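You operate a simulated robot arm through the tools that you are given. There is no shell and no other tool.

Carry out the task below with a simulated robot arm. There is one attempt and no reset: what you move stays moved.

JOB
Mount the slide on the resin stand: one drop, one slip, then the blue weight on top.
Fine: drop from the stand's dropper arm, aside again after; slip from the blue slip box; leave the weight on to press the bubbles out.

It is judged by the outcome, as a careful person would: the job done as asked, and still so three seconds after it is handed in. It fails if anything else is knocked over, pushed out of place, dropped, spilled or broken.

ROBOT AND FRAMES
A 7-joint arm with a two-finger parallel gripper, fixed in place. Base frame: the origin is at the foot of the arm, x ahead of it, y to its left, z up; the work surface is at about z = 760. Units: mm, rad, N and s.
With the tool pointing down near the work surface it reaches from about 100 to 660 mm from the base axis. Its first joint turns from -1.152 to 1.152 rad. Payload 1.57 kg.
The tool frame sits at the grasp point between the pads (the TCP): z along the fingers, y along the line on which they close. The tips reach 30 mm beyond it. The gripper opens to 80 mm. The fingers are 17 mm wide and 12 mm thick; the gripper's body (40 by 82 mm) begins 80 mm behind the TCP.
Orientation is that of the tool frame in the base frame, as a unit quaternion [x, y, z, w]. With the fingers straight down and closing along the base's y, the tool's x points along the base's -x, its y along +y and its z along -z.

CONTROLS
- The arm moves only by the tool jog_arm. Its argument "targets" is a list of rows, each an object of numbers (a shift or turn left out is 0, a gripper value left out holds the last): "x", "y", "z": the shift along the tool's x, y, z in mm; "rx", "ry", "rz": the turn, a rotation vector about the tool's x, y, z in rad; "gripper": the opening, from 0 (shut) to 1 (fully open). In form: [{"x": .., "y": .., "z": .., "rx": .., "ry": .., "rz": .., "gripper": ..}, ...]. A call has 1 to 20 rows; each row shifts and turns the commanded pose from where the row before left it, along the tool's axes as they then stand. A row lasts 0.2 s, in which the tool goes at most 50 mm and 0.15 rad; a call with a longer step from one row to the next is refused whole, and so is a gripper value outside its range. A pose out of reach is approached as far as the arm can. The call stops where the force on the tool passes 60 N (or 10 N more than at its start, if that is more) or the arm is blocked; 0.2 s more then pass. Each finger travels about 72 mm/s and halts on what it meets, pressing with about 27 N; the grip force reading is that of the motor and also rises with nothing between the fingers. The clock runs only during rows and for 0.2 s after the last one: add rows that do not move to give the fingers time. It gives the time, the measured TCP pose, the force on the tool (base axes), the opening and the grip force at its end, in the units of the frame above (readings bear some noise), with the torque about the TCP (base axes, N m) and any sound that the robot's microphone picked up.
- Cameras (640 x 400 px; columns grow to the right, rows downward): "scene" is fixed at [67.2, 447.8, 1424.4]; the picture's right is [-0.62, -0.78, 0.00], its down [-0.45, 0.36, -0.82] and it looks along [0.64, -0.51, -0.58] (base axes); focal length 340 px, centre (320, 200). "wrist" rides on the gripper at [72, -7, -122] in the tool frame; the picture's right is [0.09, 1.00, 0.00], its down [-0.84, 0.08, -0.54] and it looks along [-0.54, 0.05, 0.84] (tool axes); focal length 238 px, centre (320, 200). There is no depth. A picture from a camera that has moved, and an enlarged one, comes with that camera's place and axes in the base frame and with its lens.
- capture(camera): a new picture of that camera. It takes no simulated time.
- close_up(camera, box): a new picture of the part [left, top, right, bottom] of that camera's present view, enlarged. It takes no simulated time.
- hand_in(): hands the job in; it is judged then, once.

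Places have to be worked out from the pictures, the camera data and where the tool is seen. Open the gripper and draw the arm clear of the work before you hand the job in, unless the task says otherwise.

The tools are called after ">>>" by a JSON object that holds its "fn" and its "kwargs". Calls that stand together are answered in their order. jog_arm: Moves the arm, as the interface text tells. Its arguments: {"type":"object","properties":{"targets":{"type":"array","items":{"type":"object","properties":{"x":{"type":"number"},"y":{"type":"number"},"z":{"type":"number"},"rx":{"type":"number"},"ry":{"type":"number"},"rz":{"type":"number"},"gripper":{"type":"number"}}}}},"required":["targets"]} The other tools are called the same way: capture (camera) takes a picture; close_up (camera, box) takes an enlarged picture of a part of a camera's view; hand_in () hands the job in.

At the start:

```text
clock: 0.0
ee_pos: [381.3, 79.2, 1100.3]
ee_rot: [0.0, 1.0, 0.0, 0.0]
wrist_force: [-0.2, 1.0, -0.7]
torque: [0.01, -0.01, 0.01]
width: 79.9
finger_force: 0.0
```

scene: 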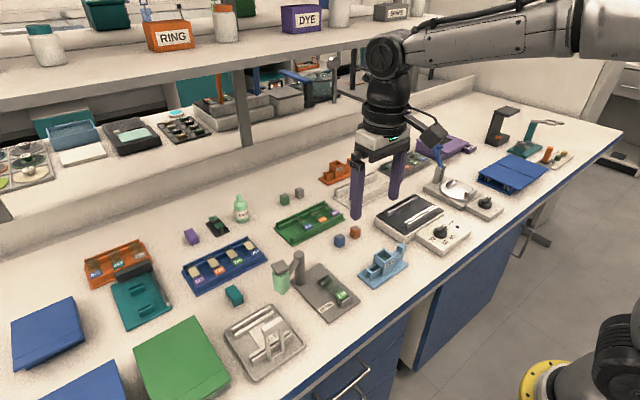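
wrist: 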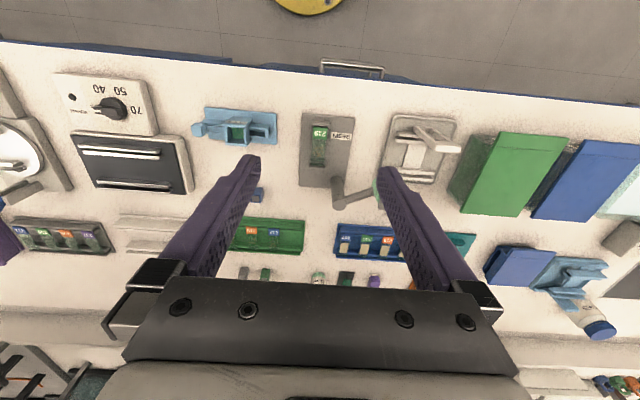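

I'll start by looking closely at the bench to identify the resin stand, the slip box and the blue weight.

>>> {"fn": "close_up", "kwargs": {"camera": "scene", "box": [220, 220, 420, 345]}}

>>> {"fn": "close_up", "kwargs": {"camera": "scene", "box": [70, 180, 270, 305]}}

>>> {"fn": "close_up", "kwargs": {"camera": "scene", "box": [260, 140, 460, 265]}}

>>> {"fn": "close_up", "kwargs": {"camera": "scene", "box": [420, 90, 620, 215]}}

>>> {"fn": "close_up", "kwargs": {"camera": "wrist", "box": [180, 80, 480, 290]}}

```text
3.20 times, centred on (320, 282) of scene
camera zoom: at [67.2, 447.8, 1424.4], right [-0.62, -0.78, 0.0], down [-0.45, 0.36, -0.82], along [0.64, -0.51, -0.58], focal length 1088 px, centre (320, -64)
```

zoom: 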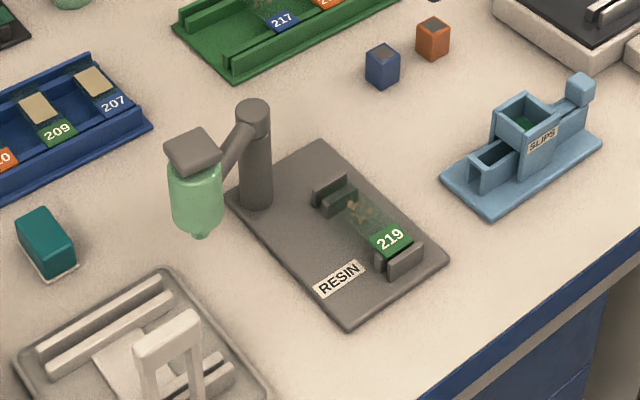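

```text
3.20 times, centred on (170, 242) of scene
camera zoom: at [67.2, 447.8, 1424.4], right [-0.62, -0.78, 0.0], down [-0.45, 0.36, -0.82], along [0.64, -0.51, -0.58], focal length 1088 px, centre (800, 64)
```

zoom: 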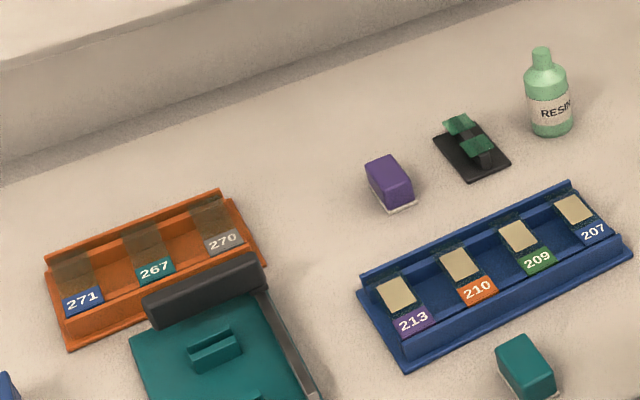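

```text
3.20 times, centred on (360, 202) of scene
camera zoom: at [67.2, 447.8, 1424.4], right [-0.62, -0.78, 0.0], down [-0.45, 0.36, -0.82], along [0.64, -0.51, -0.58], focal length 1088 px, centre (192, 192)
```

zoom: 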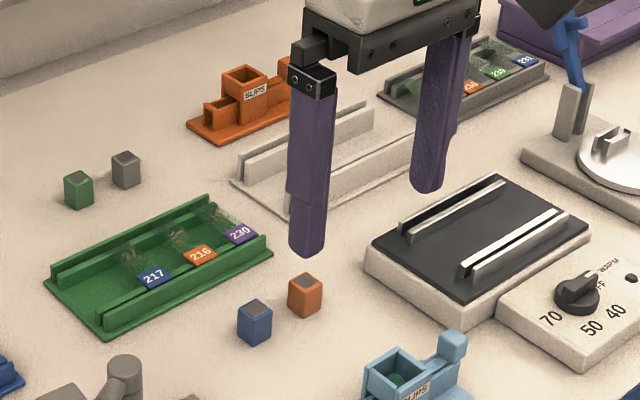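

```text
3.20 times, centred on (520, 152) of scene
camera zoom: at [67.2, 447.8, 1424.4], right [-0.62, -0.78, 0.0], down [-0.45, 0.36, -0.82], along [0.64, -0.51, -0.58], focal length 1088 px, centre (-320, 352)
```

zoom: 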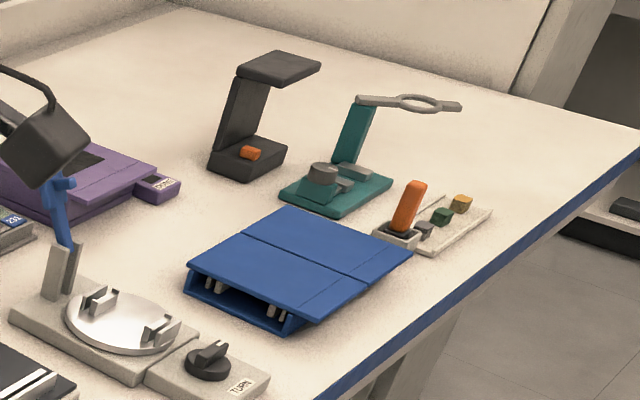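

```text
1.90 times, centred on (330, 185) of wrist
camera zoom: at [308.9, 72.3, 1223.8], right [-0.09, 1.0, 0.0], down [0.84, 0.08, 0.54], along [0.54, 0.05, -0.84], focal length 454 px, centre (301, 229)
```

zoom: 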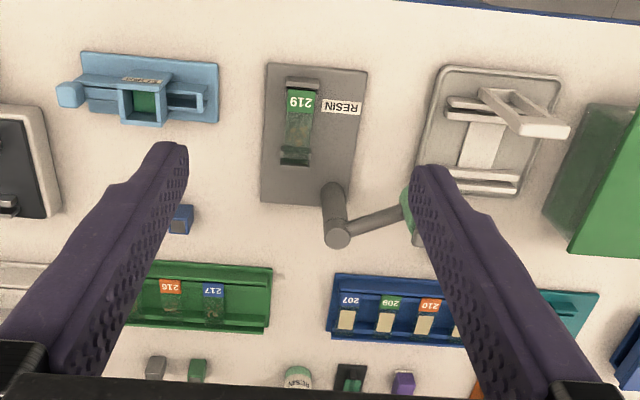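

The resin stand (slide 219 clamped, bottle on a swinging arm), the light-blue SLIPS box and a small blue cube are identified. I'll lower the wrist camera for a nearer look at the stand and box.

>>> {"fn": "jog_arm", "kwargs": {"targets": [{"x": 5, "z": 40}, {"x": 5, "z": 40}, {"x": 5, "z": 40}, {"x": 5, "z": 40}, {}]}}

>>> {"fn": "capture", "kwargs": {"camera": "wrist"}}

>>> {"fn": "close_up", "kwargs": {"camera": "scene", "box": [250, 235, 360, 325]}}

>>> {"fn": "close_up", "kwargs": {"camera": "scene", "box": [325, 215, 425, 295]}}

```text
clock: 1.2
ee_pos: [359.9, 80.0, 941.0]
ee_rot: [-0.001, 1.0, 0.0, 0.001]
wrist_force: [-0.2, 0.3, 0.0]
torque: [-0.01, 0.0, 0.0]
width: 79.9
finger_force: 0.0
```

```text
taken
camera wrist: at [288.9, 73.2, 1064.6], right [-0.09, 1.0, 0.0], down [0.84, 0.08, 0.54], along [0.54, 0.05, -0.84], focal length 238 px, centre (320, 200)
```

wrist: 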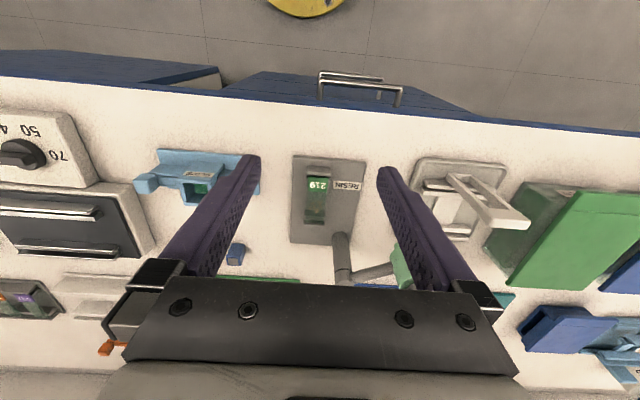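

```text
4.44 times, centred on (305, 280) of scene
camera zoom: at [67.2, 447.8, 1424.4], right [-0.62, -0.78, 0.0], down [-0.45, 0.36, -0.82], along [0.64, -0.51, -0.58], focal length 1510 px, centre (387, -156)
```

zoom: 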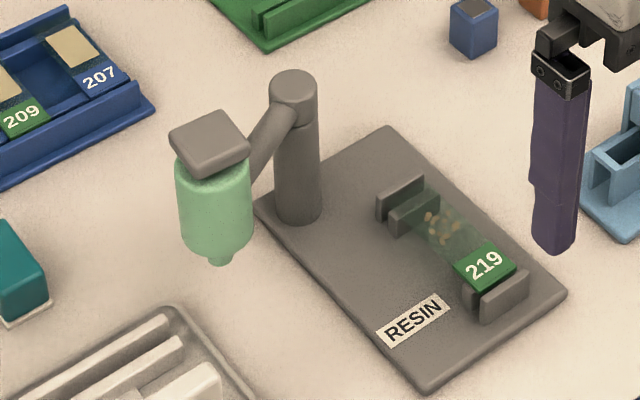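

```text
5.00 times, centred on (375, 255) of scene
camera zoom: at [67.2, 447.8, 1424.4], right [-0.62, -0.78, 0.0], down [-0.45, 0.36, -0.82], along [0.64, -0.51, -0.58], focal length 1699 px, centre (45, -75)
```

zoom: 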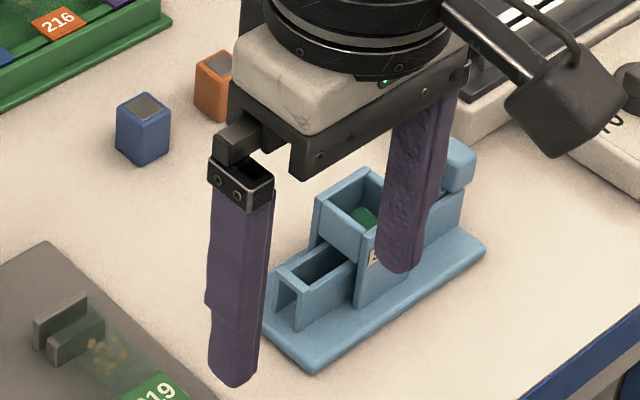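

The bottle has a broad grey cap over it and the slip box has a tower, a chute on its +y side and a knob on its -y side. I'll move over in front of the box for a closer view.

>>> {"fn": "jog_arm", "kwargs": {"targets": [{"y": -45, "x": -8}, {"y": -45, "x": -8}, {"y": -45, "x": -9}, {"z": 40}, {}]}}

>>> {"fn": "capture", "kwargs": {"camera": "wrist"}}

>>> {"fn": "close_up", "kwargs": {"camera": "wrist", "box": [220, 120, 420, 245]}}

>>> {"fn": "close_up", "kwargs": {"camera": "scene", "box": [250, 235, 360, 325]}}

```text
clock: 2.4
ee_pos: [387.4, -54.9, 900.3]
ee_rot: [0.0, 1.0, 0.0, -0.001]
wrist_force: [0.7, -0.3, -0.1]
torque: [0.01, -0.02, 0.0]
width: 79.9
finger_force: 0.1
```

```text
taken
camera wrist: at [316.8, -62.8, 1023.7], right [-0.09, 1.0, 0.0], down [0.84, 0.08, 0.54], along [0.54, 0.05, -0.84], focal length 238 px, centre (320, 200)
```

wrist: 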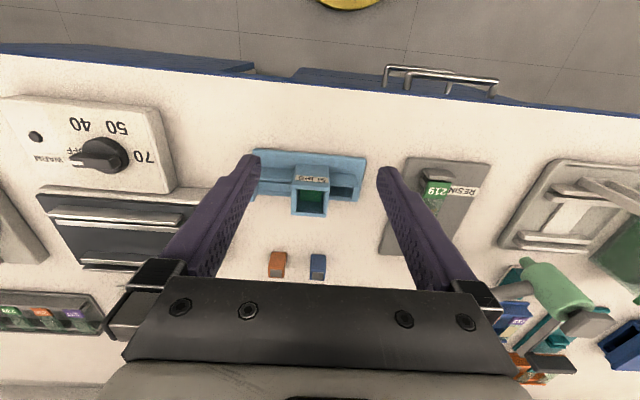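

```text
3.20 times, centred on (320, 182) of wrist
camera zoom: at [316.8, -62.8, 1023.7], right [-0.09, 1.0, 0.0], down [0.84, 0.08, 0.54], along [0.54, 0.05, -0.84], focal length 763 px, centre (320, 256)
```

zoom: 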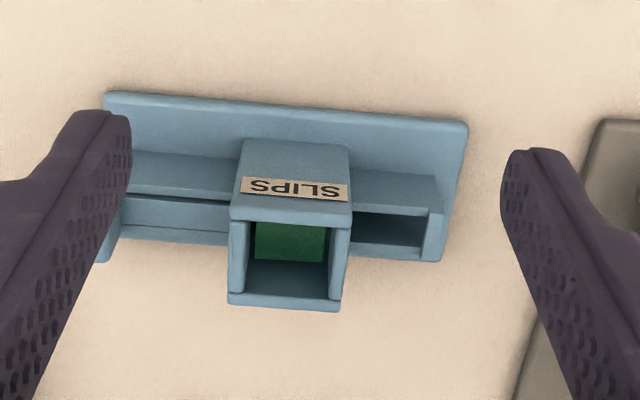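

```text
4.44 times, centred on (305, 280) of scene
camera zoom: at [67.2, 447.7, 1424.4], right [-0.62, -0.78, 0.0], down [-0.45, 0.36, -0.82], along [0.64, -0.51, -0.58], focal length 1510 px, centre (387, -156)
```

zoom: 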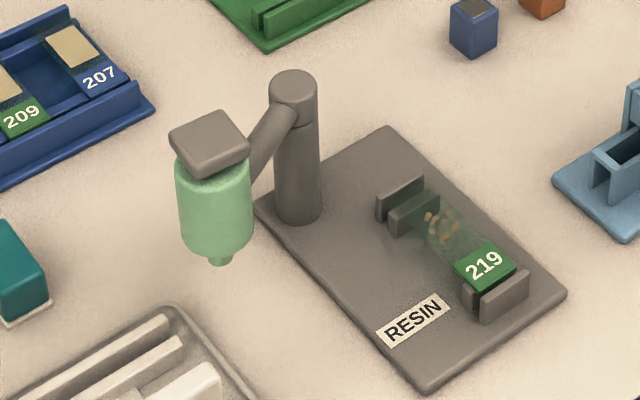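

The box shows a pusher bar with a knob on the -y side of the tower and a shallow chute on the +y side. I'll take higher zooms of the box and cubes.

>>> {"fn": "close_up", "kwargs": {"camera": "scene", "box": [350, 235, 420, 295]}}

>>> {"fn": "close_up", "kwargs": {"camera": "wrist", "box": [245, 140, 375, 225]}}

>>> {"fn": "close_up", "kwargs": {"camera": "scene", "box": [180, 185, 380, 310]}}

```text
6.67 times, centred on (385, 265) of scene
camera zoom: at [67.2, 447.7, 1424.4], right [-0.62, -0.78, 0.0], down [-0.45, 0.36, -0.82], along [0.64, -0.51, -0.58], focal length 2266 px, centre (-113, -233)
```

zoom: 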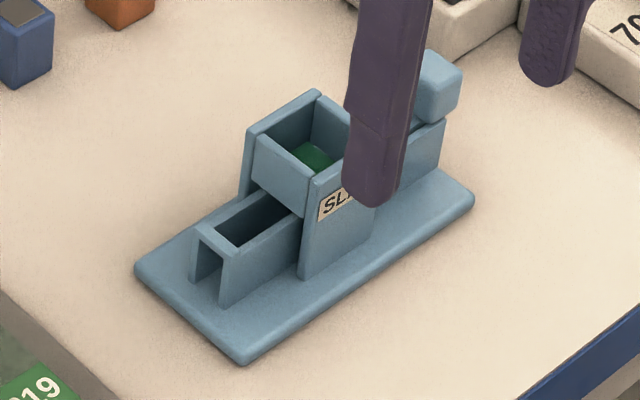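

```text
4.71 times, centred on (310, 182) of wrist
camera zoom: at [316.8, -62.8, 1023.7], right [-0.09, 1.0, 0.0], down [0.84, 0.08, 0.54], along [0.54, 0.05, -0.84], focal length 1122 px, centre (367, 282)
```

zoom: 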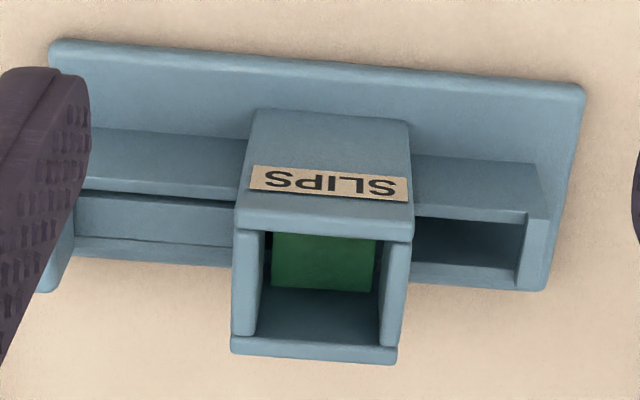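

```text
3.20 times, centred on (280, 248) of scene
camera zoom: at [67.2, 447.7, 1424.4], right [-0.62, -0.78, 0.0], down [-0.45, 0.36, -0.82], along [0.64, -0.51, -0.58], focal length 1088 px, centre (448, 48)
```

zoom: 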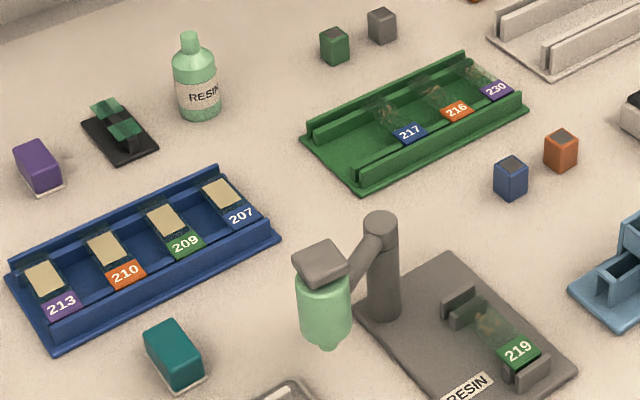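

The scene zoom seems to be rendered anew at high resolution, so I'll zoom much more on the chute, the bottle and the slide clips before going nearer.

>>> {"fn": "close_up", "kwargs": {"camera": "scene", "box": [364, 246, 404, 286]}}

>>> {"fn": "close_up", "kwargs": {"camera": "scene", "box": [310, 260, 360, 310]}}

>>> {"fn": "close_up", "kwargs": {"camera": "scene", "box": [270, 240, 320, 290]}}

>>> {"fn": "close_up", "kwargs": {"camera": "scene", "box": [325, 215, 375, 255]}}

>>> {"fn": "close_up", "kwargs": {"camera": "scene", "box": [195, 200, 245, 250]}}

```text
10.00 times, centred on (384, 266) of scene
camera zoom: at [67.2, 447.7, 1424.4], right [-0.62, -0.78, 0.0], down [-0.45, 0.36, -0.82], along [0.64, -0.51, -0.58], focal length 3399 px, centre (-320, -460)
```

zoom: 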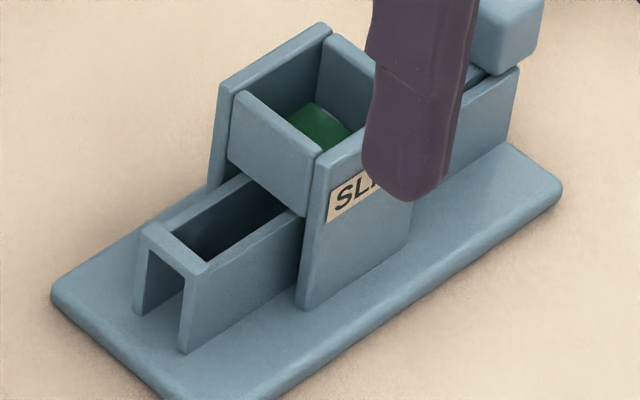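

```text
8.00 times, centred on (335, 285) of scene
camera zoom: at [67.2, 447.7, 1424.4], right [-0.62, -0.78, 0.0], down [-0.45, 0.36, -0.82], along [0.64, -0.51, -0.58], focal length 2719 px, centre (200, -480)
```

zoom: 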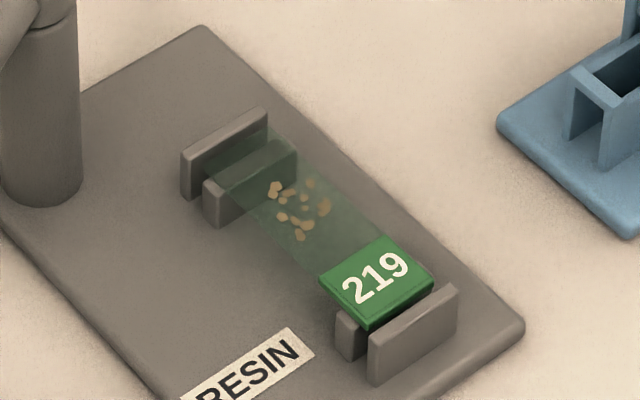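

```text
8.00 times, centred on (295, 265) of scene
camera zoom: at [67.2, 447.7, 1424.4], right [-0.62, -0.78, 0.0], down [-0.45, 0.36, -0.82], along [0.64, -0.51, -0.58], focal length 2719 px, centre (520, -320)
```

zoom: 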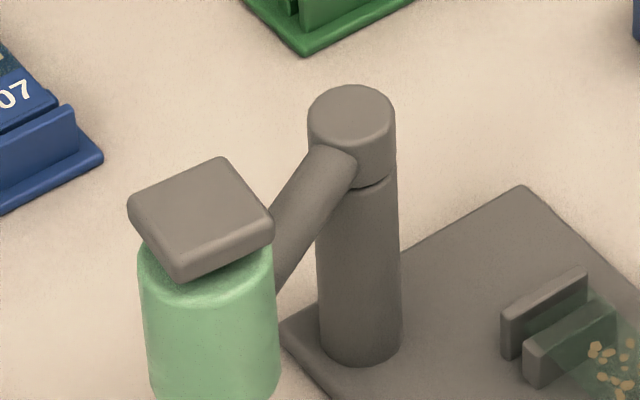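

```text
10.00 times, centred on (350, 235) of scene
camera zoom: at [67.2, 447.7, 1424.4], right [-0.62, -0.78, 0.0], down [-0.45, 0.36, -0.82], along [0.64, -0.51, -0.58], focal length 3399 px, centre (20, -150)
```

zoom: 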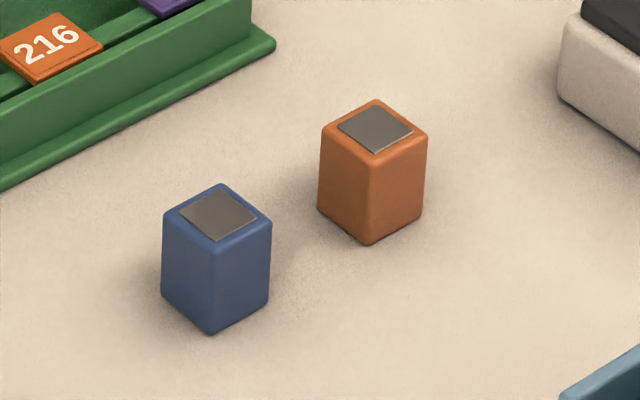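

```text
8.00 times, centred on (220, 225) of scene
camera zoom: at [67.2, 447.7, 1424.4], right [-0.62, -0.78, 0.0], down [-0.45, 0.36, -0.82], along [0.64, -0.51, -0.58], focal length 2719 px, centre (1120, 0)
```

zoom: 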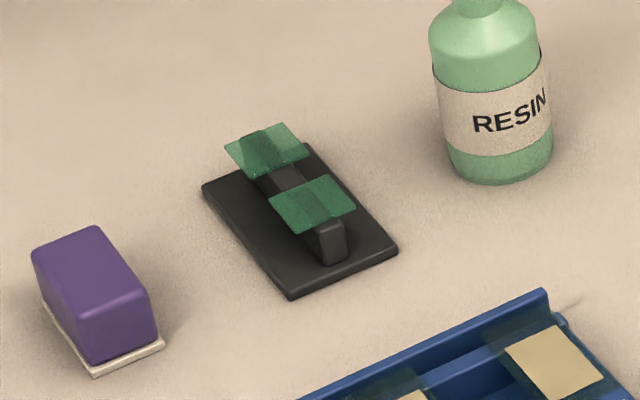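

The chute is a pair of rails: a slip pushed out of the tower should lie on top of them. I'll turn the tool a quarter turn and tilt it, so that the wrist camera looks at the box from its +y side.

>>> {"fn": "jog_arm", "kwargs": {"targets": [{"rz": 0.1428}, {"rz": 0.1428}, {"rz": 0.1428}, {"rz": 0.1428}, {"rz": 0.1428}, {"rz": 0.1428}, {"rz": 0.1428}, {"rz": 0.1428}, {"rz": 0.1428}, {"rz": 0.1428}, {"rz": 0.1428}, {"ry": -0.15}, {"ry": -0.15}, {"ry": -0.15}, {"ry": -0.15}, {"x": 23.1, "y": 16.2, "z": -12.8}, {"x": 23.1, "y": 16.2, "z": -12.8}, {"x": 23.1, "y": 16.2, "z": -12.8}, {"x": 23.1, "y": 16.2, "z": -12.8}, {}]}}

>>> {"fn": "capture", "kwargs": {"camera": "wrist"}}

>>> {"fn": "capture", "kwargs": {"camera": "scene"}}

```text
clock: 6.6
ee_pos: [449.5, 47.3, 892.0]
ee_rot: [0.676, 0.675, -0.209, 0.209]
wrist_force: [0.6, 0.6, -0.4]
torque: [0.02, -0.03, -0.02]
width: 79.8
finger_force: 0.0
```

```text
taken
camera wrist: at [444.2, 175.7, 953.0], right [1.0, 0.08, -0.05], down [0.08, -0.38, 0.92], along [0.05, -0.92, -0.39], focal length 238 px, centre (320, 200)
```

wrist: 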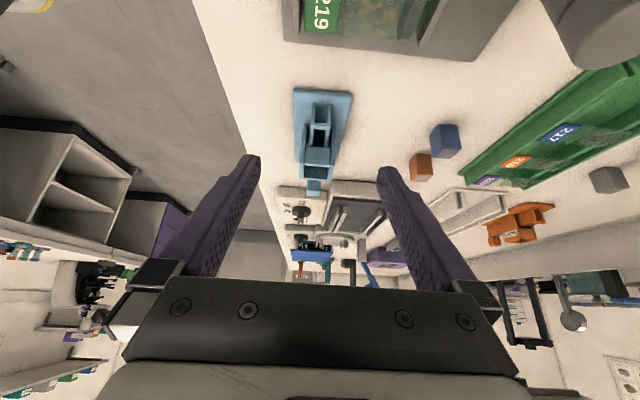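

```text
taken
```

scene: 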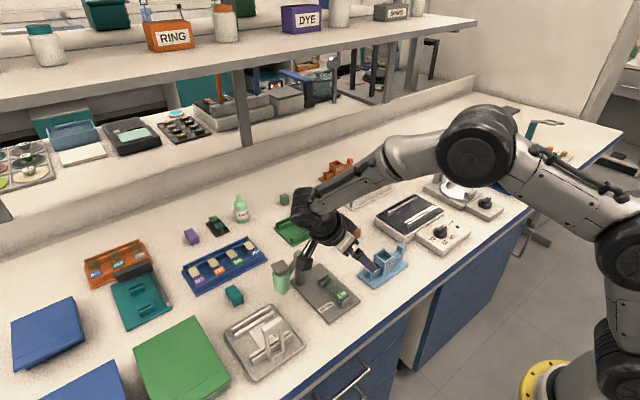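

The view from the +y side works; I'll zoom on the box and on the stand from here.

>>> {"fn": "close_up", "kwargs": {"camera": "wrist", "box": [275, 80, 375, 200]}}

>>> {"fn": "close_up", "kwargs": {"camera": "wrist", "box": [270, 0, 530, 80]}}

>>> {"fn": "close_up", "kwargs": {"camera": "scene", "box": [265, 235, 415, 325]}}

```text
3.33 times, centred on (325, 140) of wrist
camera zoom: at [444.2, 175.7, 953.0], right [1.0, 0.08, -0.05], down [0.08, -0.38, 0.92], along [0.05, -0.92, -0.39], focal length 794 px, centre (303, 400)
```

zoom: 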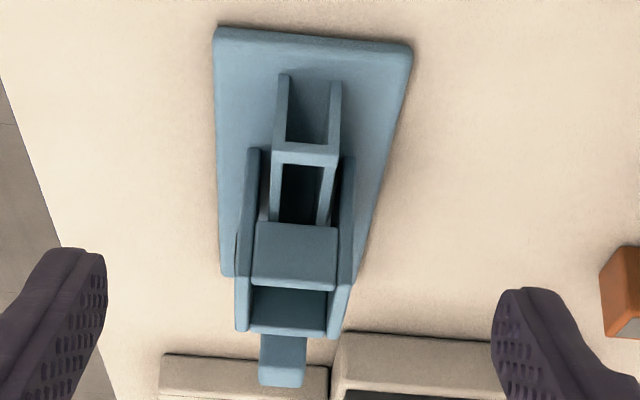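

```text
2.46 times, centred on (400, 40) of wrist
camera zoom: at [444.2, 175.7, 953.0], right [1.0, 0.08, -0.05], down [0.08, -0.38, 0.92], along [0.05, -0.92, -0.39], focal length 587 px, centre (123, 594)
```

zoom: 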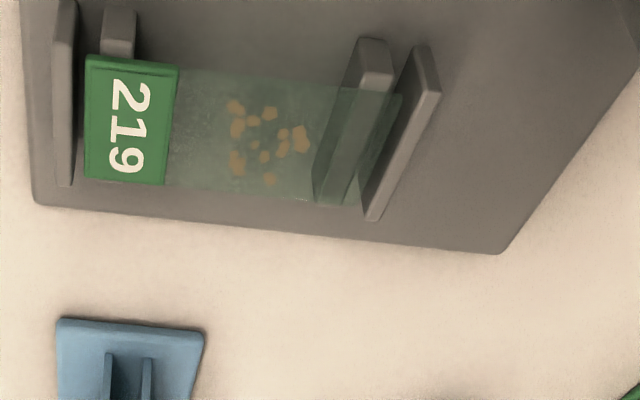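

```text
4.27 times, centred on (340, 280) of scene
camera zoom: at [67.2, 447.8, 1424.4], right [-0.62, -0.78, 0.0], down [-0.45, 0.36, -0.82], along [0.64, -0.51, -0.58], focal length 1450 px, centre (235, -141)
```

zoom: 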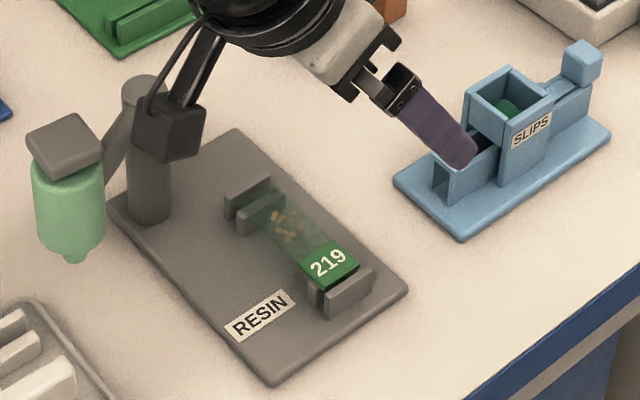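

The slip box works as I thought (20 mm wide rails, the slip overhangs them). Now I'll rise, straighten the tool and hover over the dropper arm, aligned with it.

>>> {"fn": "jog_arm", "kwargs": {"targets": [{"x": -22.6, "z": -33}, {"x": -22.6, "z": -33}, {"ry": 0.15}, {"ry": 0.15}, {"ry": 0.15}, {"ry": 0.15}, {"rz": -0.125}, {"rz": -0.125}, {"rz": -0.125}, {"rz": -0.125}, {"x": 22, "y": 41}, {"x": 22, "y": 41}, {"x": 22, "y": 41}, {}]}}

>>> {"fn": "capture", "kwargs": {"camera": "wrist"}}

>>> {"fn": "close_up", "kwargs": {"camera": "wrist", "box": [220, 80, 420, 280]}}

>>> {"fn": "capture", "kwargs": {"camera": "scene"}}

```text
clock: 9.6
ee_pos: [529.5, 167.9, 970.6]
ee_rot: [0.51, 0.86, -0.001, 0.001]
wrist_force: [-0.2, -0.3, -0.4]
torque: [-0.02, 0.03, 0.0]
width: 79.8
finger_force: 0.2
```

```text
taken
camera wrist: at [489.7, 226.5, 1093.9], right [0.83, 0.56, 0.0], down [0.47, -0.7, 0.54], along [0.3, -0.45, -0.84], focal length 238 px, centre (320, 200)
```

wrist: 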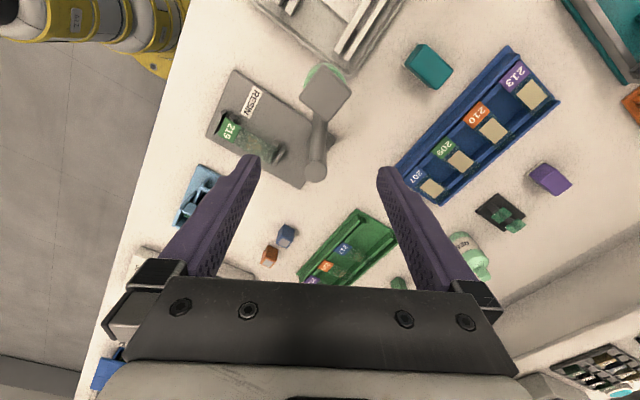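

```text
2.00 times, centred on (320, 180) of wrist
camera zoom: at [489.7, 226.5, 1093.9], right [0.83, 0.56, 0.0], down [0.47, -0.7, 0.54], along [0.3, -0.45, -0.84], focal length 477 px, centre (320, 240)
```

zoom: 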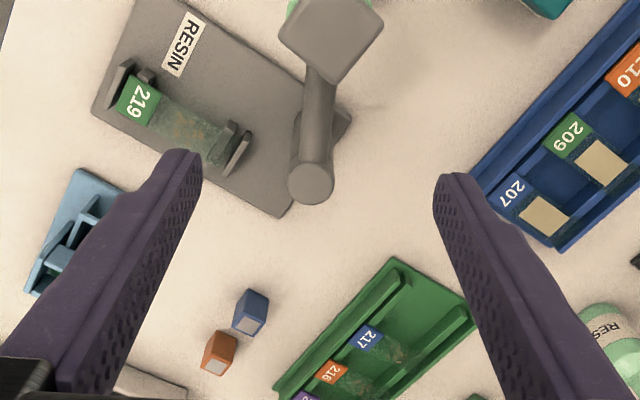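

```text
taken
```

scene: 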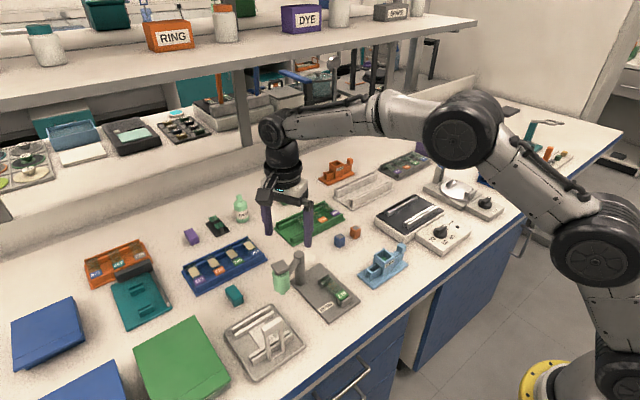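

The post is at about (546, 131), top at 867. I'll zoom on the bottle's cap and the arm from here to get their positions and shape.

>>> {"fn": "close_up", "kwargs": {"camera": "wrist", "box": [280, 50, 370, 200]}}

>>> {"fn": "close_up", "kwargs": {"camera": "scene", "box": [265, 245, 315, 300]}}

```text
2.67 times, centred on (325, 125) of wrist
camera zoom: at [489.7, 226.5, 1093.9], right [0.83, 0.56, 0.0], down [0.47, -0.7, 0.54], along [0.3, -0.45, -0.84], focal length 636 px, centre (307, 400)
```

zoom: 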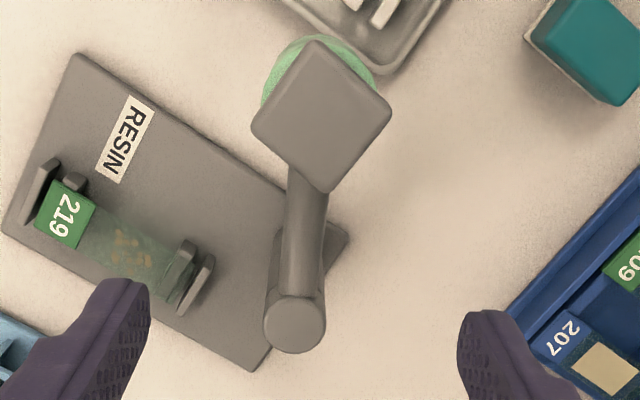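

```text
7.27 times, centred on (290, 272) of scene
camera zoom: at [67.2, 447.8, 1424.4], right [-0.62, -0.78, 0.0], down [-0.45, 0.36, -0.82], along [0.64, -0.51, -0.58], focal length 2472 px, centre (538, -327)
```

zoom: 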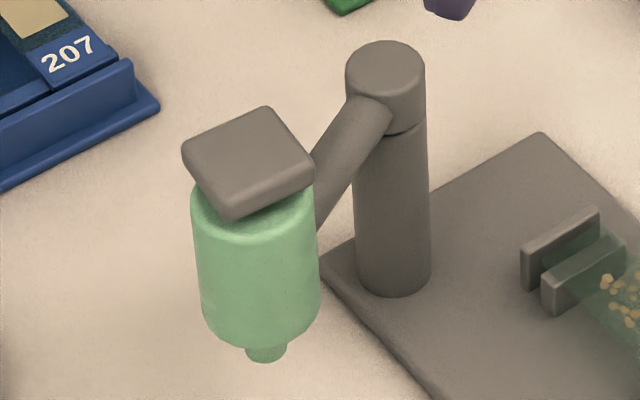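

The cap is a 28 mm square pad centred at about (509, 204), top at z≈903; the tube runs from the post at 116° with ~82 mm reach. I'll lower partly opened fingers on either side of the tube, midway, to swing it without squeezing anything.

>>> {"fn": "jog_arm", "kwargs": {"targets": [{"x": -2.3, "y": -1.8, "rz": 0.038, "gripper": 0.55}, {"z": 30}, {"z": 30}, {"z": 15}, {}]}}

>>> {"fn": "close_up", "kwargs": {"camera": "scene", "box": [245, 225, 345, 310]}}

>>> {"fn": "capture", "kwargs": {"camera": "wrist"}}

```text
clock: 10.8
ee_pos: [526.2, 164.7, 897.2]
ee_rot: [0.526, 0.851, -0.001, 0.0]
wrist_force: [-1.2, -0.6, 0.6]
torque: [-0.02, -0.01, -0.01]
width: 43.9
finger_force: 0.0
```

```text
4.71 times, centred on (295, 268) of scene
camera zoom: at [67.2, 447.8, 1424.4], right [-0.62, -0.78, 0.0], down [-0.45, 0.36, -0.82], along [0.64, -0.51, -0.58], focal length 1599 px, centre (438, -118)
```

zoom: 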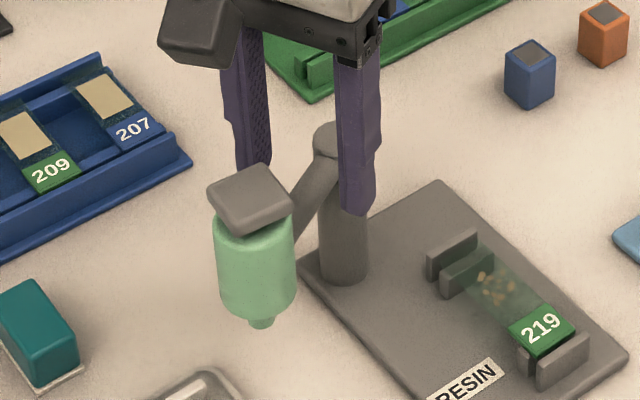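

```text
taken
camera wrist: at [489.0, 224.9, 1019.9], right [0.85, 0.53, 0.0], down [0.44, -0.71, 0.54], along [0.29, -0.46, -0.84], focal length 238 px, centre (320, 200)
```

wrist: 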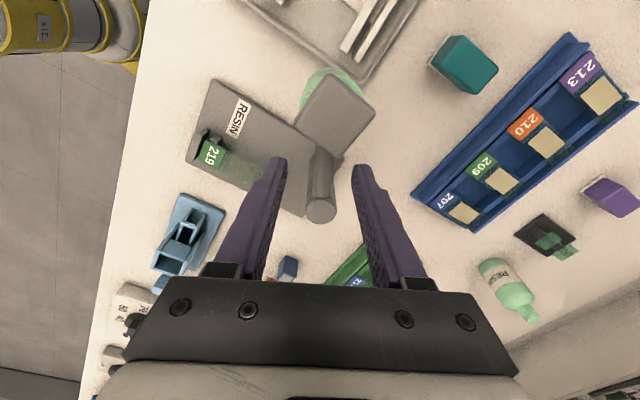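

The fingers straddle the tube cleanly. I'll lower another 22 mm and narrow the gap around the tube.

>>> {"fn": "jog_arm", "kwargs": {"targets": [{"z": 12, "y": 1}, {"z": 11}, {"gripper": 0.33}, {}]}}

>>> {"fn": "close_up", "kwargs": {"camera": "scene", "box": [245, 225, 345, 310]}}

>>> {"fn": "close_up", "kwargs": {"camera": "wrist", "box": [220, 60, 420, 260]}}

```text
clock: 11.8
ee_pos: [526.1, 164.6, 873.4]
ee_rot: [0.526, 0.85, 0.0, 0.0]
wrist_force: [-0.3, -0.5, 0.0]
torque: [0.01, -0.03, -0.03]
width: 26.5
finger_force: 0.1
```

```text
4.71 times, centred on (295, 268) of scene
camera zoom: at [67.2, 447.8, 1424.4], right [-0.62, -0.78, 0.0], down [-0.45, 0.36, -0.82], along [0.64, -0.51, -0.58], focal length 1599 px, centre (438, -118)
```

zoom: 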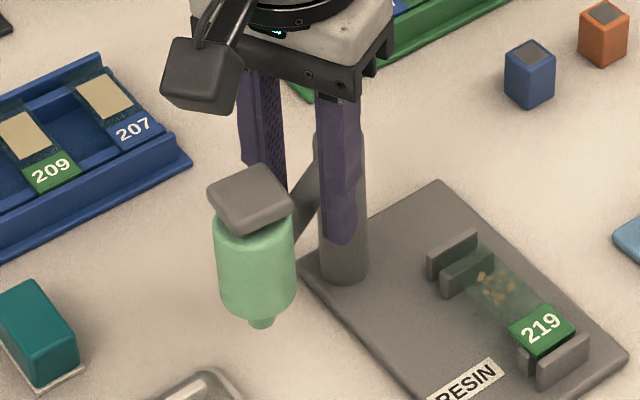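

```text
2.00 times, centred on (320, 160) of wrist
camera zoom: at [489.7, 226.0, 996.2], right [0.85, 0.53, 0.0], down [0.44, -0.71, 0.54], along [0.29, -0.46, -0.84], focal length 477 px, centre (320, 280)
```

zoom: 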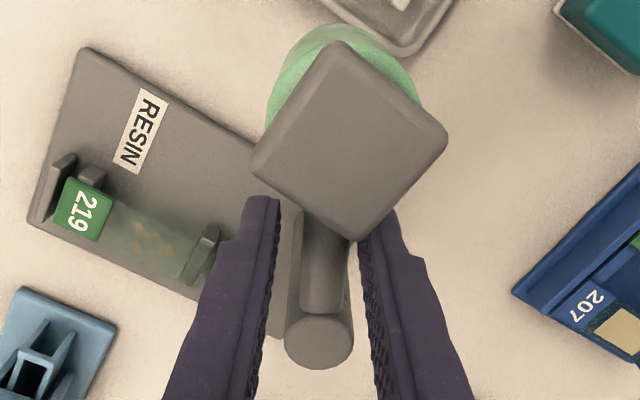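

The tube is caged between the fingers. I'll swing it slowly a little about the post and check how it responds.

>>> {"fn": "jog_arm", "kwargs": {"targets": [{"x": -0.2, "y": -3.9, "rz": -0.1}, {"x": -0.2, "y": -3.9, "rz": -0.1}, {"x": -0.2, "y": -3.9, "rz": -0.1}, {"x": -0.2, "y": -3.9, "rz": -0.1}, {}]}}

>>> {"fn": "close_up", "kwargs": {"camera": "wrist", "box": [220, 60, 420, 260]}}

>>> {"fn": "close_up", "kwargs": {"camera": "scene", "box": [245, 225, 345, 310]}}

```text
clock: 13.0
ee_pos: [514.1, 154.9, 873.2]
ee_rot: [0.347, 0.938, 0.0, 0.0]
wrist_force: [0.0, 0.2, -0.7]
torque: [0.03, 0.03, 0.01]
width: 26.4
finger_force: 0.1
```

```text
2.00 times, centred on (320, 160) of wrist
camera zoom: at [456.0, 196.1, 996.5], right [0.58, 0.82, 0.0], down [0.69, -0.48, 0.54], along [0.44, -0.31, -0.84], focal length 477 px, centre (320, 280)
```

zoom: 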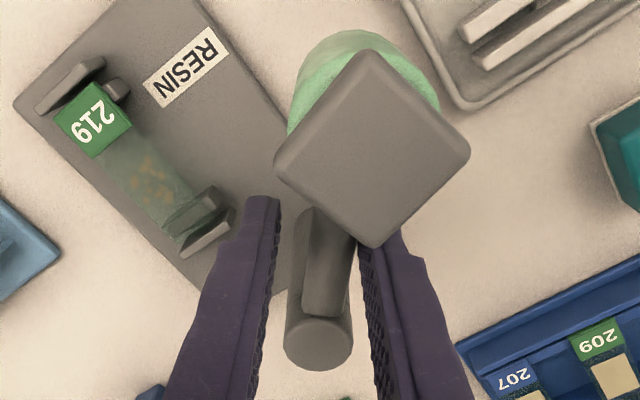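

```text
4.71 times, centred on (295, 268) of scene
camera zoom: at [67.2, 447.8, 1424.4], right [-0.62, -0.78, 0.0], down [-0.45, 0.36, -0.82], along [0.64, -0.51, -0.58], focal length 1599 px, centre (438, -118)
```

zoom: 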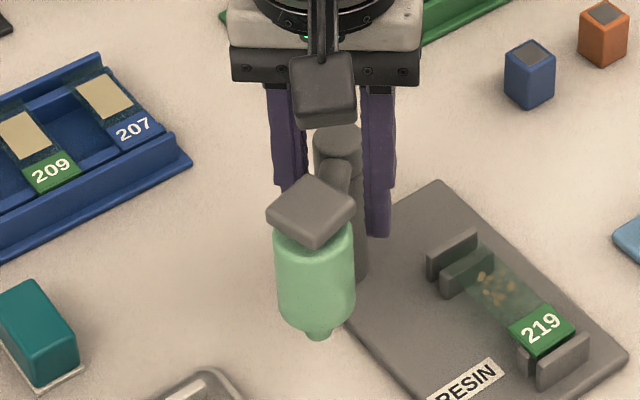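

It swings freely with almost no force. I'll carry on about the post toward the slide.

>>> {"fn": "jog_arm", "kwargs": {"targets": [{"x": -0.2, "y": -3.9, "rz": -0.1}, {"x": -0.2, "y": -3.9, "rz": -0.1}, {"x": -0.2, "y": -3.9, "rz": -0.1}, {"x": -0.2, "y": -3.9, "rz": -0.1}, {"x": -0.2, "y": -3.9, "rz": -0.1}, {"x": -0.2, "y": -3.9, "rz": -0.1}, {"x": -0.2, "y": -3.9, "rz": -0.1}, {"x": -0.2, "y": -3.9, "rz": -0.1}, {"x": -0.2, "y": -3.9, "rz": -0.1}, {}]}}

>>> {"fn": "close_up", "kwargs": {"camera": "wrist", "box": [220, 60, 420, 260]}}

>>> {"fn": "close_up", "kwargs": {"camera": "scene", "box": [265, 225, 365, 310]}}

```text
clock: 15.2
ee_pos: [505.8, 121.0, 873.2]
ee_rot: [-0.097, 0.995, 0.0, -0.001]
wrist_force: [-0.1, -0.3, 0.7]
torque: [0.0, -0.01, -0.02]
width: 26.8
finger_force: 0.1
```

```text
2.00 times, centred on (320, 160) of wrist
camera zoom: at [437.5, 100.2, 995.9], right [-0.28, 0.96, 0.0], down [0.81, 0.24, 0.54], along [0.52, 0.15, -0.84], focal length 477 px, centre (320, 280)
```

zoom: 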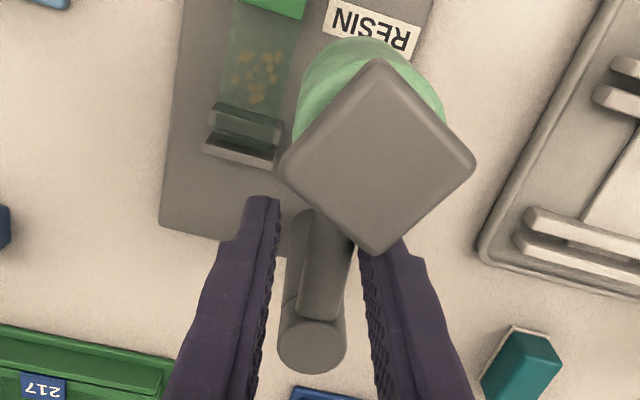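

```text
4.71 times, centred on (315, 268) of scene
camera zoom: at [67.2, 447.8, 1424.4], right [-0.62, -0.78, 0.0], down [-0.45, 0.36, -0.82], along [0.64, -0.51, -0.58], focal length 1599 px, centre (344, -118)
```

zoom: 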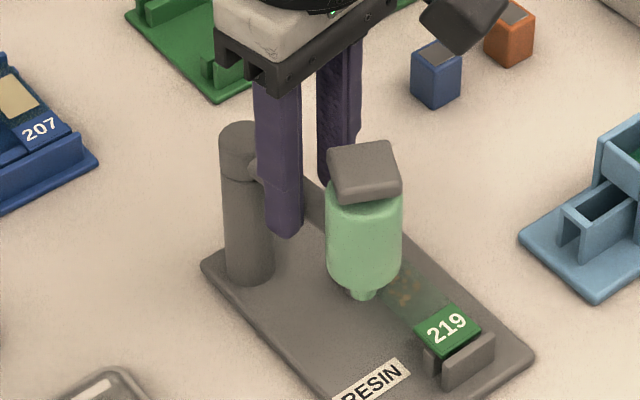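

The bottle is now at ~188° about the post; the specimen lies near 216°. I'll continue in smaller steps.

>>> {"fn": "jog_arm", "kwargs": {"targets": [{"x": -0.2, "y": -4, "rz": -0.1}, {"x": -0.2, "y": -4, "rz": -0.1}, {"x": -0.2, "y": -4, "rz": -0.1}, {"x": -0.1, "y": -2.4, "rz": -0.06}, {}]}}

>>> {"fn": "close_up", "kwargs": {"camera": "wrist", "box": [220, 60, 420, 260]}}

>>> {"fn": "close_up", "kwargs": {"camera": "scene", "box": [285, 235, 365, 315]}}

```text
clock: 16.4
ee_pos: [510.0, 108.3, 872.9]
ee_rot: [-0.273, 0.962, 0.0, 0.0]
wrist_force: [-0.6, 1.2, 0.3]
torque: [-0.01, 0.02, 0.01]
width: 26.5
finger_force: 0.0
```

```text
2.00 times, centred on (320, 160) of wrist
camera zoom: at [454.0, 63.8, 996.3], right [-0.6, 0.8, 0.0], down [0.67, 0.51, 0.54], along [0.43, 0.33, -0.84], focal length 477 px, centre (320, 280)
```

zoom: 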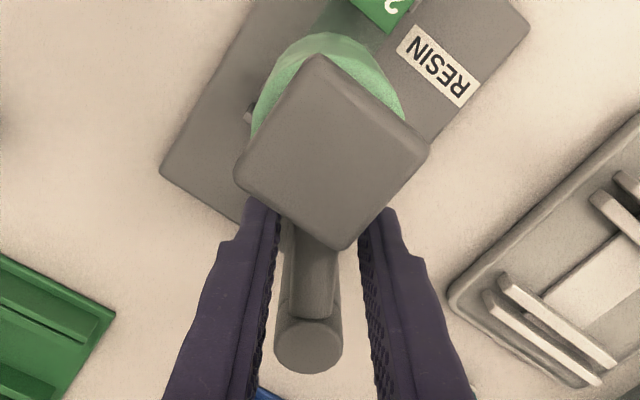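

```text
5.00 times, centred on (325, 275) of scene
camera zoom: at [67.2, 447.8, 1424.4], right [-0.62, -0.78, 0.0], down [-0.45, 0.36, -0.82], along [0.64, -0.51, -0.58], focal length 1699 px, centre (295, -175)
```

zoom: 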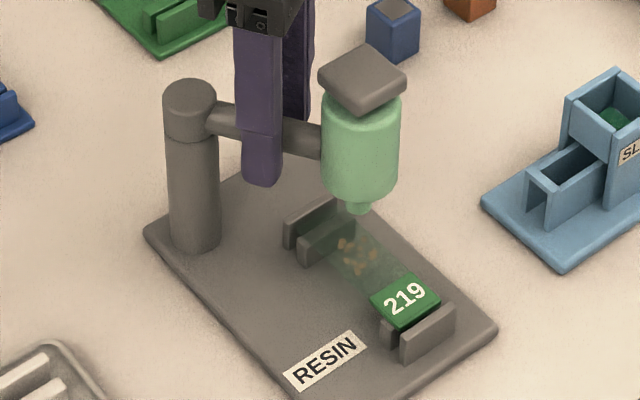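

The bottle is now at about (477.5, 84.4), right over the specimen I place near (479, 84.5). I'll zoom on the nozzle alignment and the cap before letting go.

>>> {"fn": "close_up", "kwargs": {"camera": "scene", "box": [320, 240, 360, 300]}}

>>> {"fn": "close_up", "kwargs": {"camera": "scene", "box": [340, 240, 370, 270]}}

```text
6.67 times, centred on (340, 270) of scene
camera zoom: at [67.2, 447.8, 1424.4], right [-0.62, -0.78, 0.0], down [-0.45, 0.36, -0.82], along [0.64, -0.51, -0.58], focal length 2266 px, centre (187, -267)
```

zoom: 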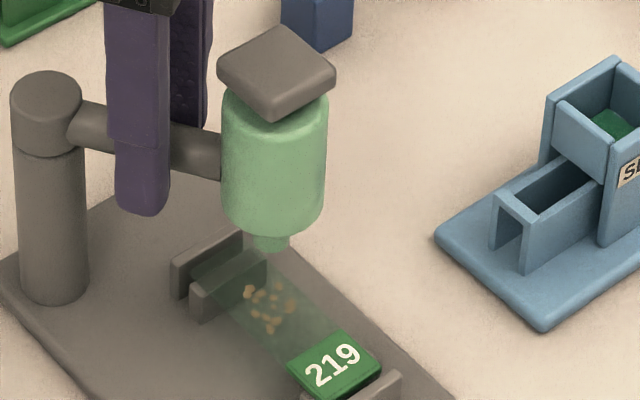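

```text
13.33 times, centred on (355, 255) of scene
camera zoom: at [67.2, 447.8, 1424.4], right [-0.62, -0.78, 0.0], down [-0.45, 0.36, -0.82], along [0.64, -0.51, -0.58], focal length 4532 px, centre (-147, -533)
```

zoom: 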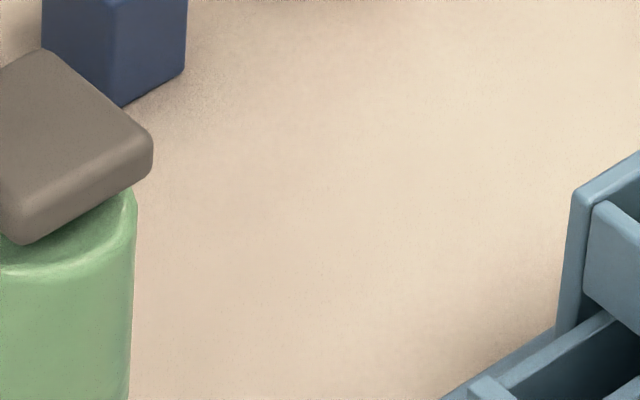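

The cap sits on a short gap over the bottle, like a push pump. I'll open the fingers a bit, rise clear and check that the bottle stays over the specimen.

>>> {"fn": "jog_arm", "kwargs": {"targets": [{"gripper": 0.5}, {}, {"z": -25}, {"z": -25}, {"z": -25}, {"gripper": 0.0}, {}, {}]}}

>>> {"fn": "capture", "kwargs": {"camera": "wrist"}}

>>> {"fn": "close_up", "kwargs": {"camera": "wrist", "box": [250, 80, 390, 240]}}

>>> {"fn": "close_up", "kwargs": {"camera": "scene", "box": [285, 235, 365, 315]}}

```text
clock: 18.2
ee_pos: [510.3, 107.0, 948.3]
ee_rot: [-0.273, 0.962, 0.0, 0.0]
wrist_force: [-0.1, -0.2, -0.3]
torque: [0.02, -0.03, 0.02]
width: 0.2
finger_force: 21.2
```

```text
taken
camera wrist: at [453.4, 63.1, 1072.2], right [-0.6, 0.8, 0.0], down [0.67, 0.5, 0.54], along [0.43, 0.33, -0.84], focal length 238 px, centre (320, 200)
```

wrist: 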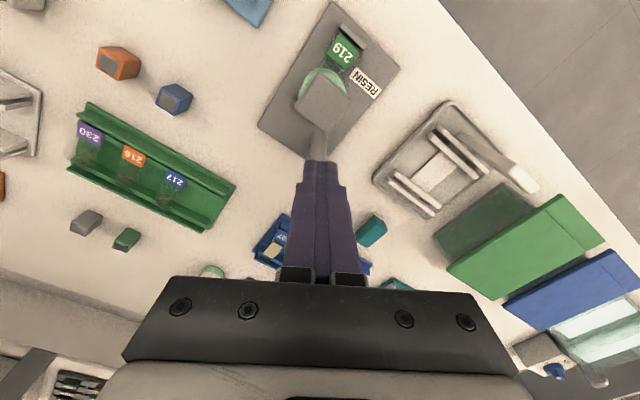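

```text
2.50 times, centred on (320, 160) of wrist
camera zoom: at [453.4, 63.1, 1072.2], right [-0.6, 0.8, 0.0], down [0.67, 0.5, 0.54], along [0.43, 0.33, -0.84], focal length 596 px, centre (320, 300)
```

zoom: 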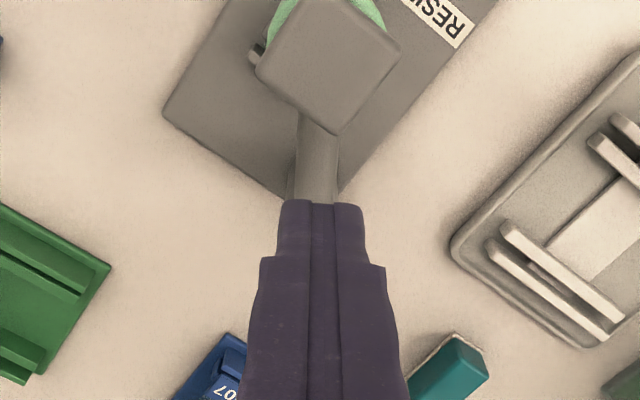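

```text
5.00 times, centred on (325, 275) of scene
camera zoom: at [67.2, 447.8, 1424.4], right [-0.62, -0.78, 0.0], down [-0.45, 0.36, -0.82], along [0.64, -0.51, -0.58], focal length 1699 px, centre (295, -175)
```

zoom: 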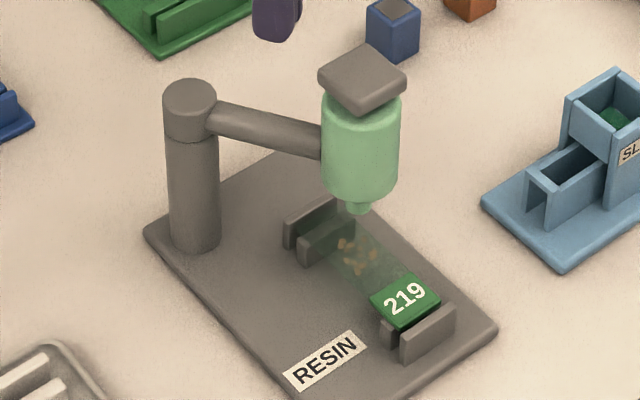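

The bottle stayed in place. I'll bring the closed fingertips over the cap's centre, a few millimetres above it.

>>> {"fn": "jog_arm", "kwargs": {"targets": [{"x": 20, "y": -1}, {"x": 19.8, "y": -1}, {"z": 8}, {}]}}

>>> {"fn": "close_up", "kwargs": {"camera": "scene", "box": [300, 220, 380, 290]}}

>>> {"fn": "capture", "kwargs": {"camera": "wrist"}}

```text
clock: 19.2
ee_pos: [478.3, 85.4, 939.3]
ee_rot: [-0.272, 0.962, 0.001, 0.001]
wrist_force: [-0.5, -0.8, -0.7]
torque: [-0.01, 0.01, 0.03]
width: 0.0
finger_force: 21.0
```

```text
5.71 times, centred on (340, 255) of scene
camera zoom: at [67.2, 447.8, 1424.4], right [-0.62, -0.78, 0.0], down [-0.45, 0.36, -0.82], along [0.64, -0.51, -0.58], focal length 1942 px, centre (206, -114)
```

zoom: 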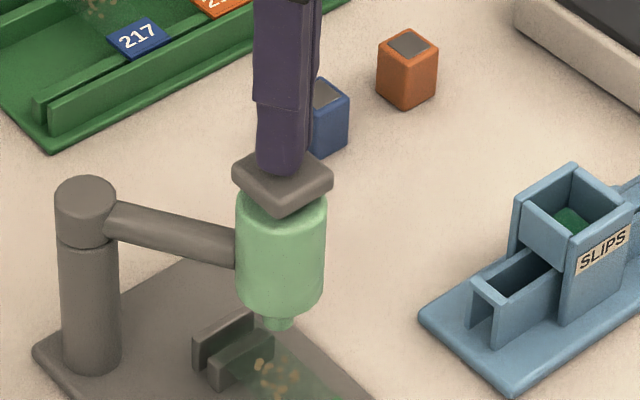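

```text
taken
camera wrist: at [420.6, 41.5, 1062.5], right [-0.6, 0.8, 0.0], down [0.67, 0.5, 0.54], along [0.43, 0.33, -0.84], focal length 238 px, centre (320, 200)
```

wrist: 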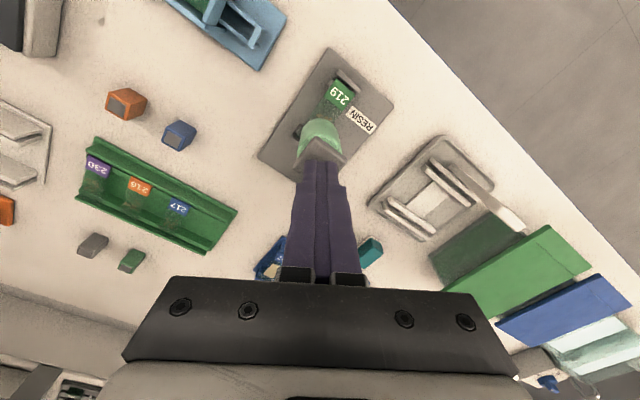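

The tips are centred over the cap at z≈909. I'll go down in small steps to make contact and watch the force.

>>> {"fn": "jog_arm", "kwargs": {"targets": [{"z": 2}, {"z": 2}, {"z": 2}, {"z": 1}]}}

```text
clock: 20.2
ee_pos: [477.4, 85.3, 933.3]
ee_rot: [-0.272, 0.962, 0.0, 0.0]
wrist_force: [0.0, 0.2, 0.6]
torque: [0.03, 0.03, 0.03]
width: 0.2
finger_force: 21.2
```

No contact yet (tips near z 903). I'll continue downward in 1 mm steps.

>>> {"fn": "jog_arm", "kwargs": {"targets": [{"z": 1}, {"z": 1}, {"z": 1}]}}

>>> {"fn": "close_up", "kwargs": {"camera": "scene", "box": [320, 225, 370, 285]}}

```text
clock: 21.0
ee_pos: [476.5, 85.2, 930.2]
ee_rot: [-0.272, 0.962, 0.0, 0.001]
wrist_force: [-0.1, -0.3, 2.9]
torque: [-0.02, 0.04, 0.0]
width: 0.3
finger_force: 21.0
```

```text
6.67 times, centred on (345, 255) of scene
camera zoom: at [67.1, 447.7, 1424.4], right [-0.62, -0.78, 0.0], down [-0.45, 0.36, -0.82], along [0.64, -0.51, -0.58], focal length 2266 px, centre (153, -167)
```

zoom: 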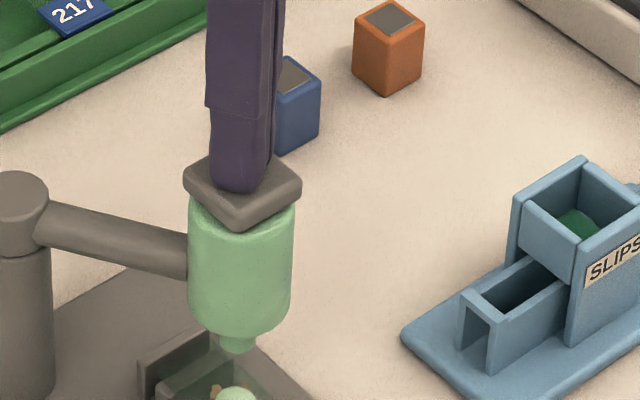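

Contact at about 3 N, and a pale green blob already appears below the nozzle. I'll look at it before moving any more.

>>> {"fn": "close_up", "kwargs": {"camera": "scene", "box": [325, 260, 365, 300]}}

>>> {"fn": "capture", "kwargs": {"camera": "wrist"}}

```text
10.00 times, centred on (345, 280) of scene
camera zoom: at [67.1, 447.7, 1424.4], right [-0.62, -0.78, 0.0], down [-0.45, 0.36, -0.82], along [0.64, -0.51, -0.58], focal length 3399 px, centre (70, -600)
```

zoom: 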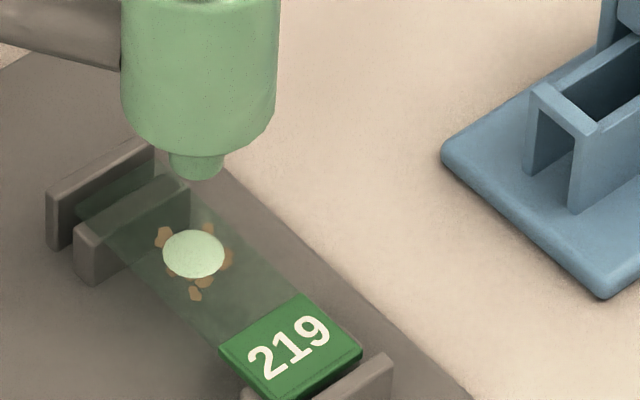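

```text
taken
camera wrist: at [420.9, 42.0, 1053.1], right [-0.6, 0.8, 0.0], down [0.67, 0.5, 0.54], along [0.43, 0.33, -0.84], focal length 238 px, centre (320, 200)
```

wrist: 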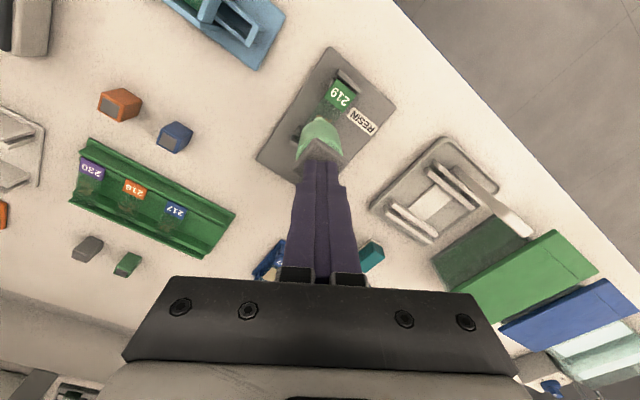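

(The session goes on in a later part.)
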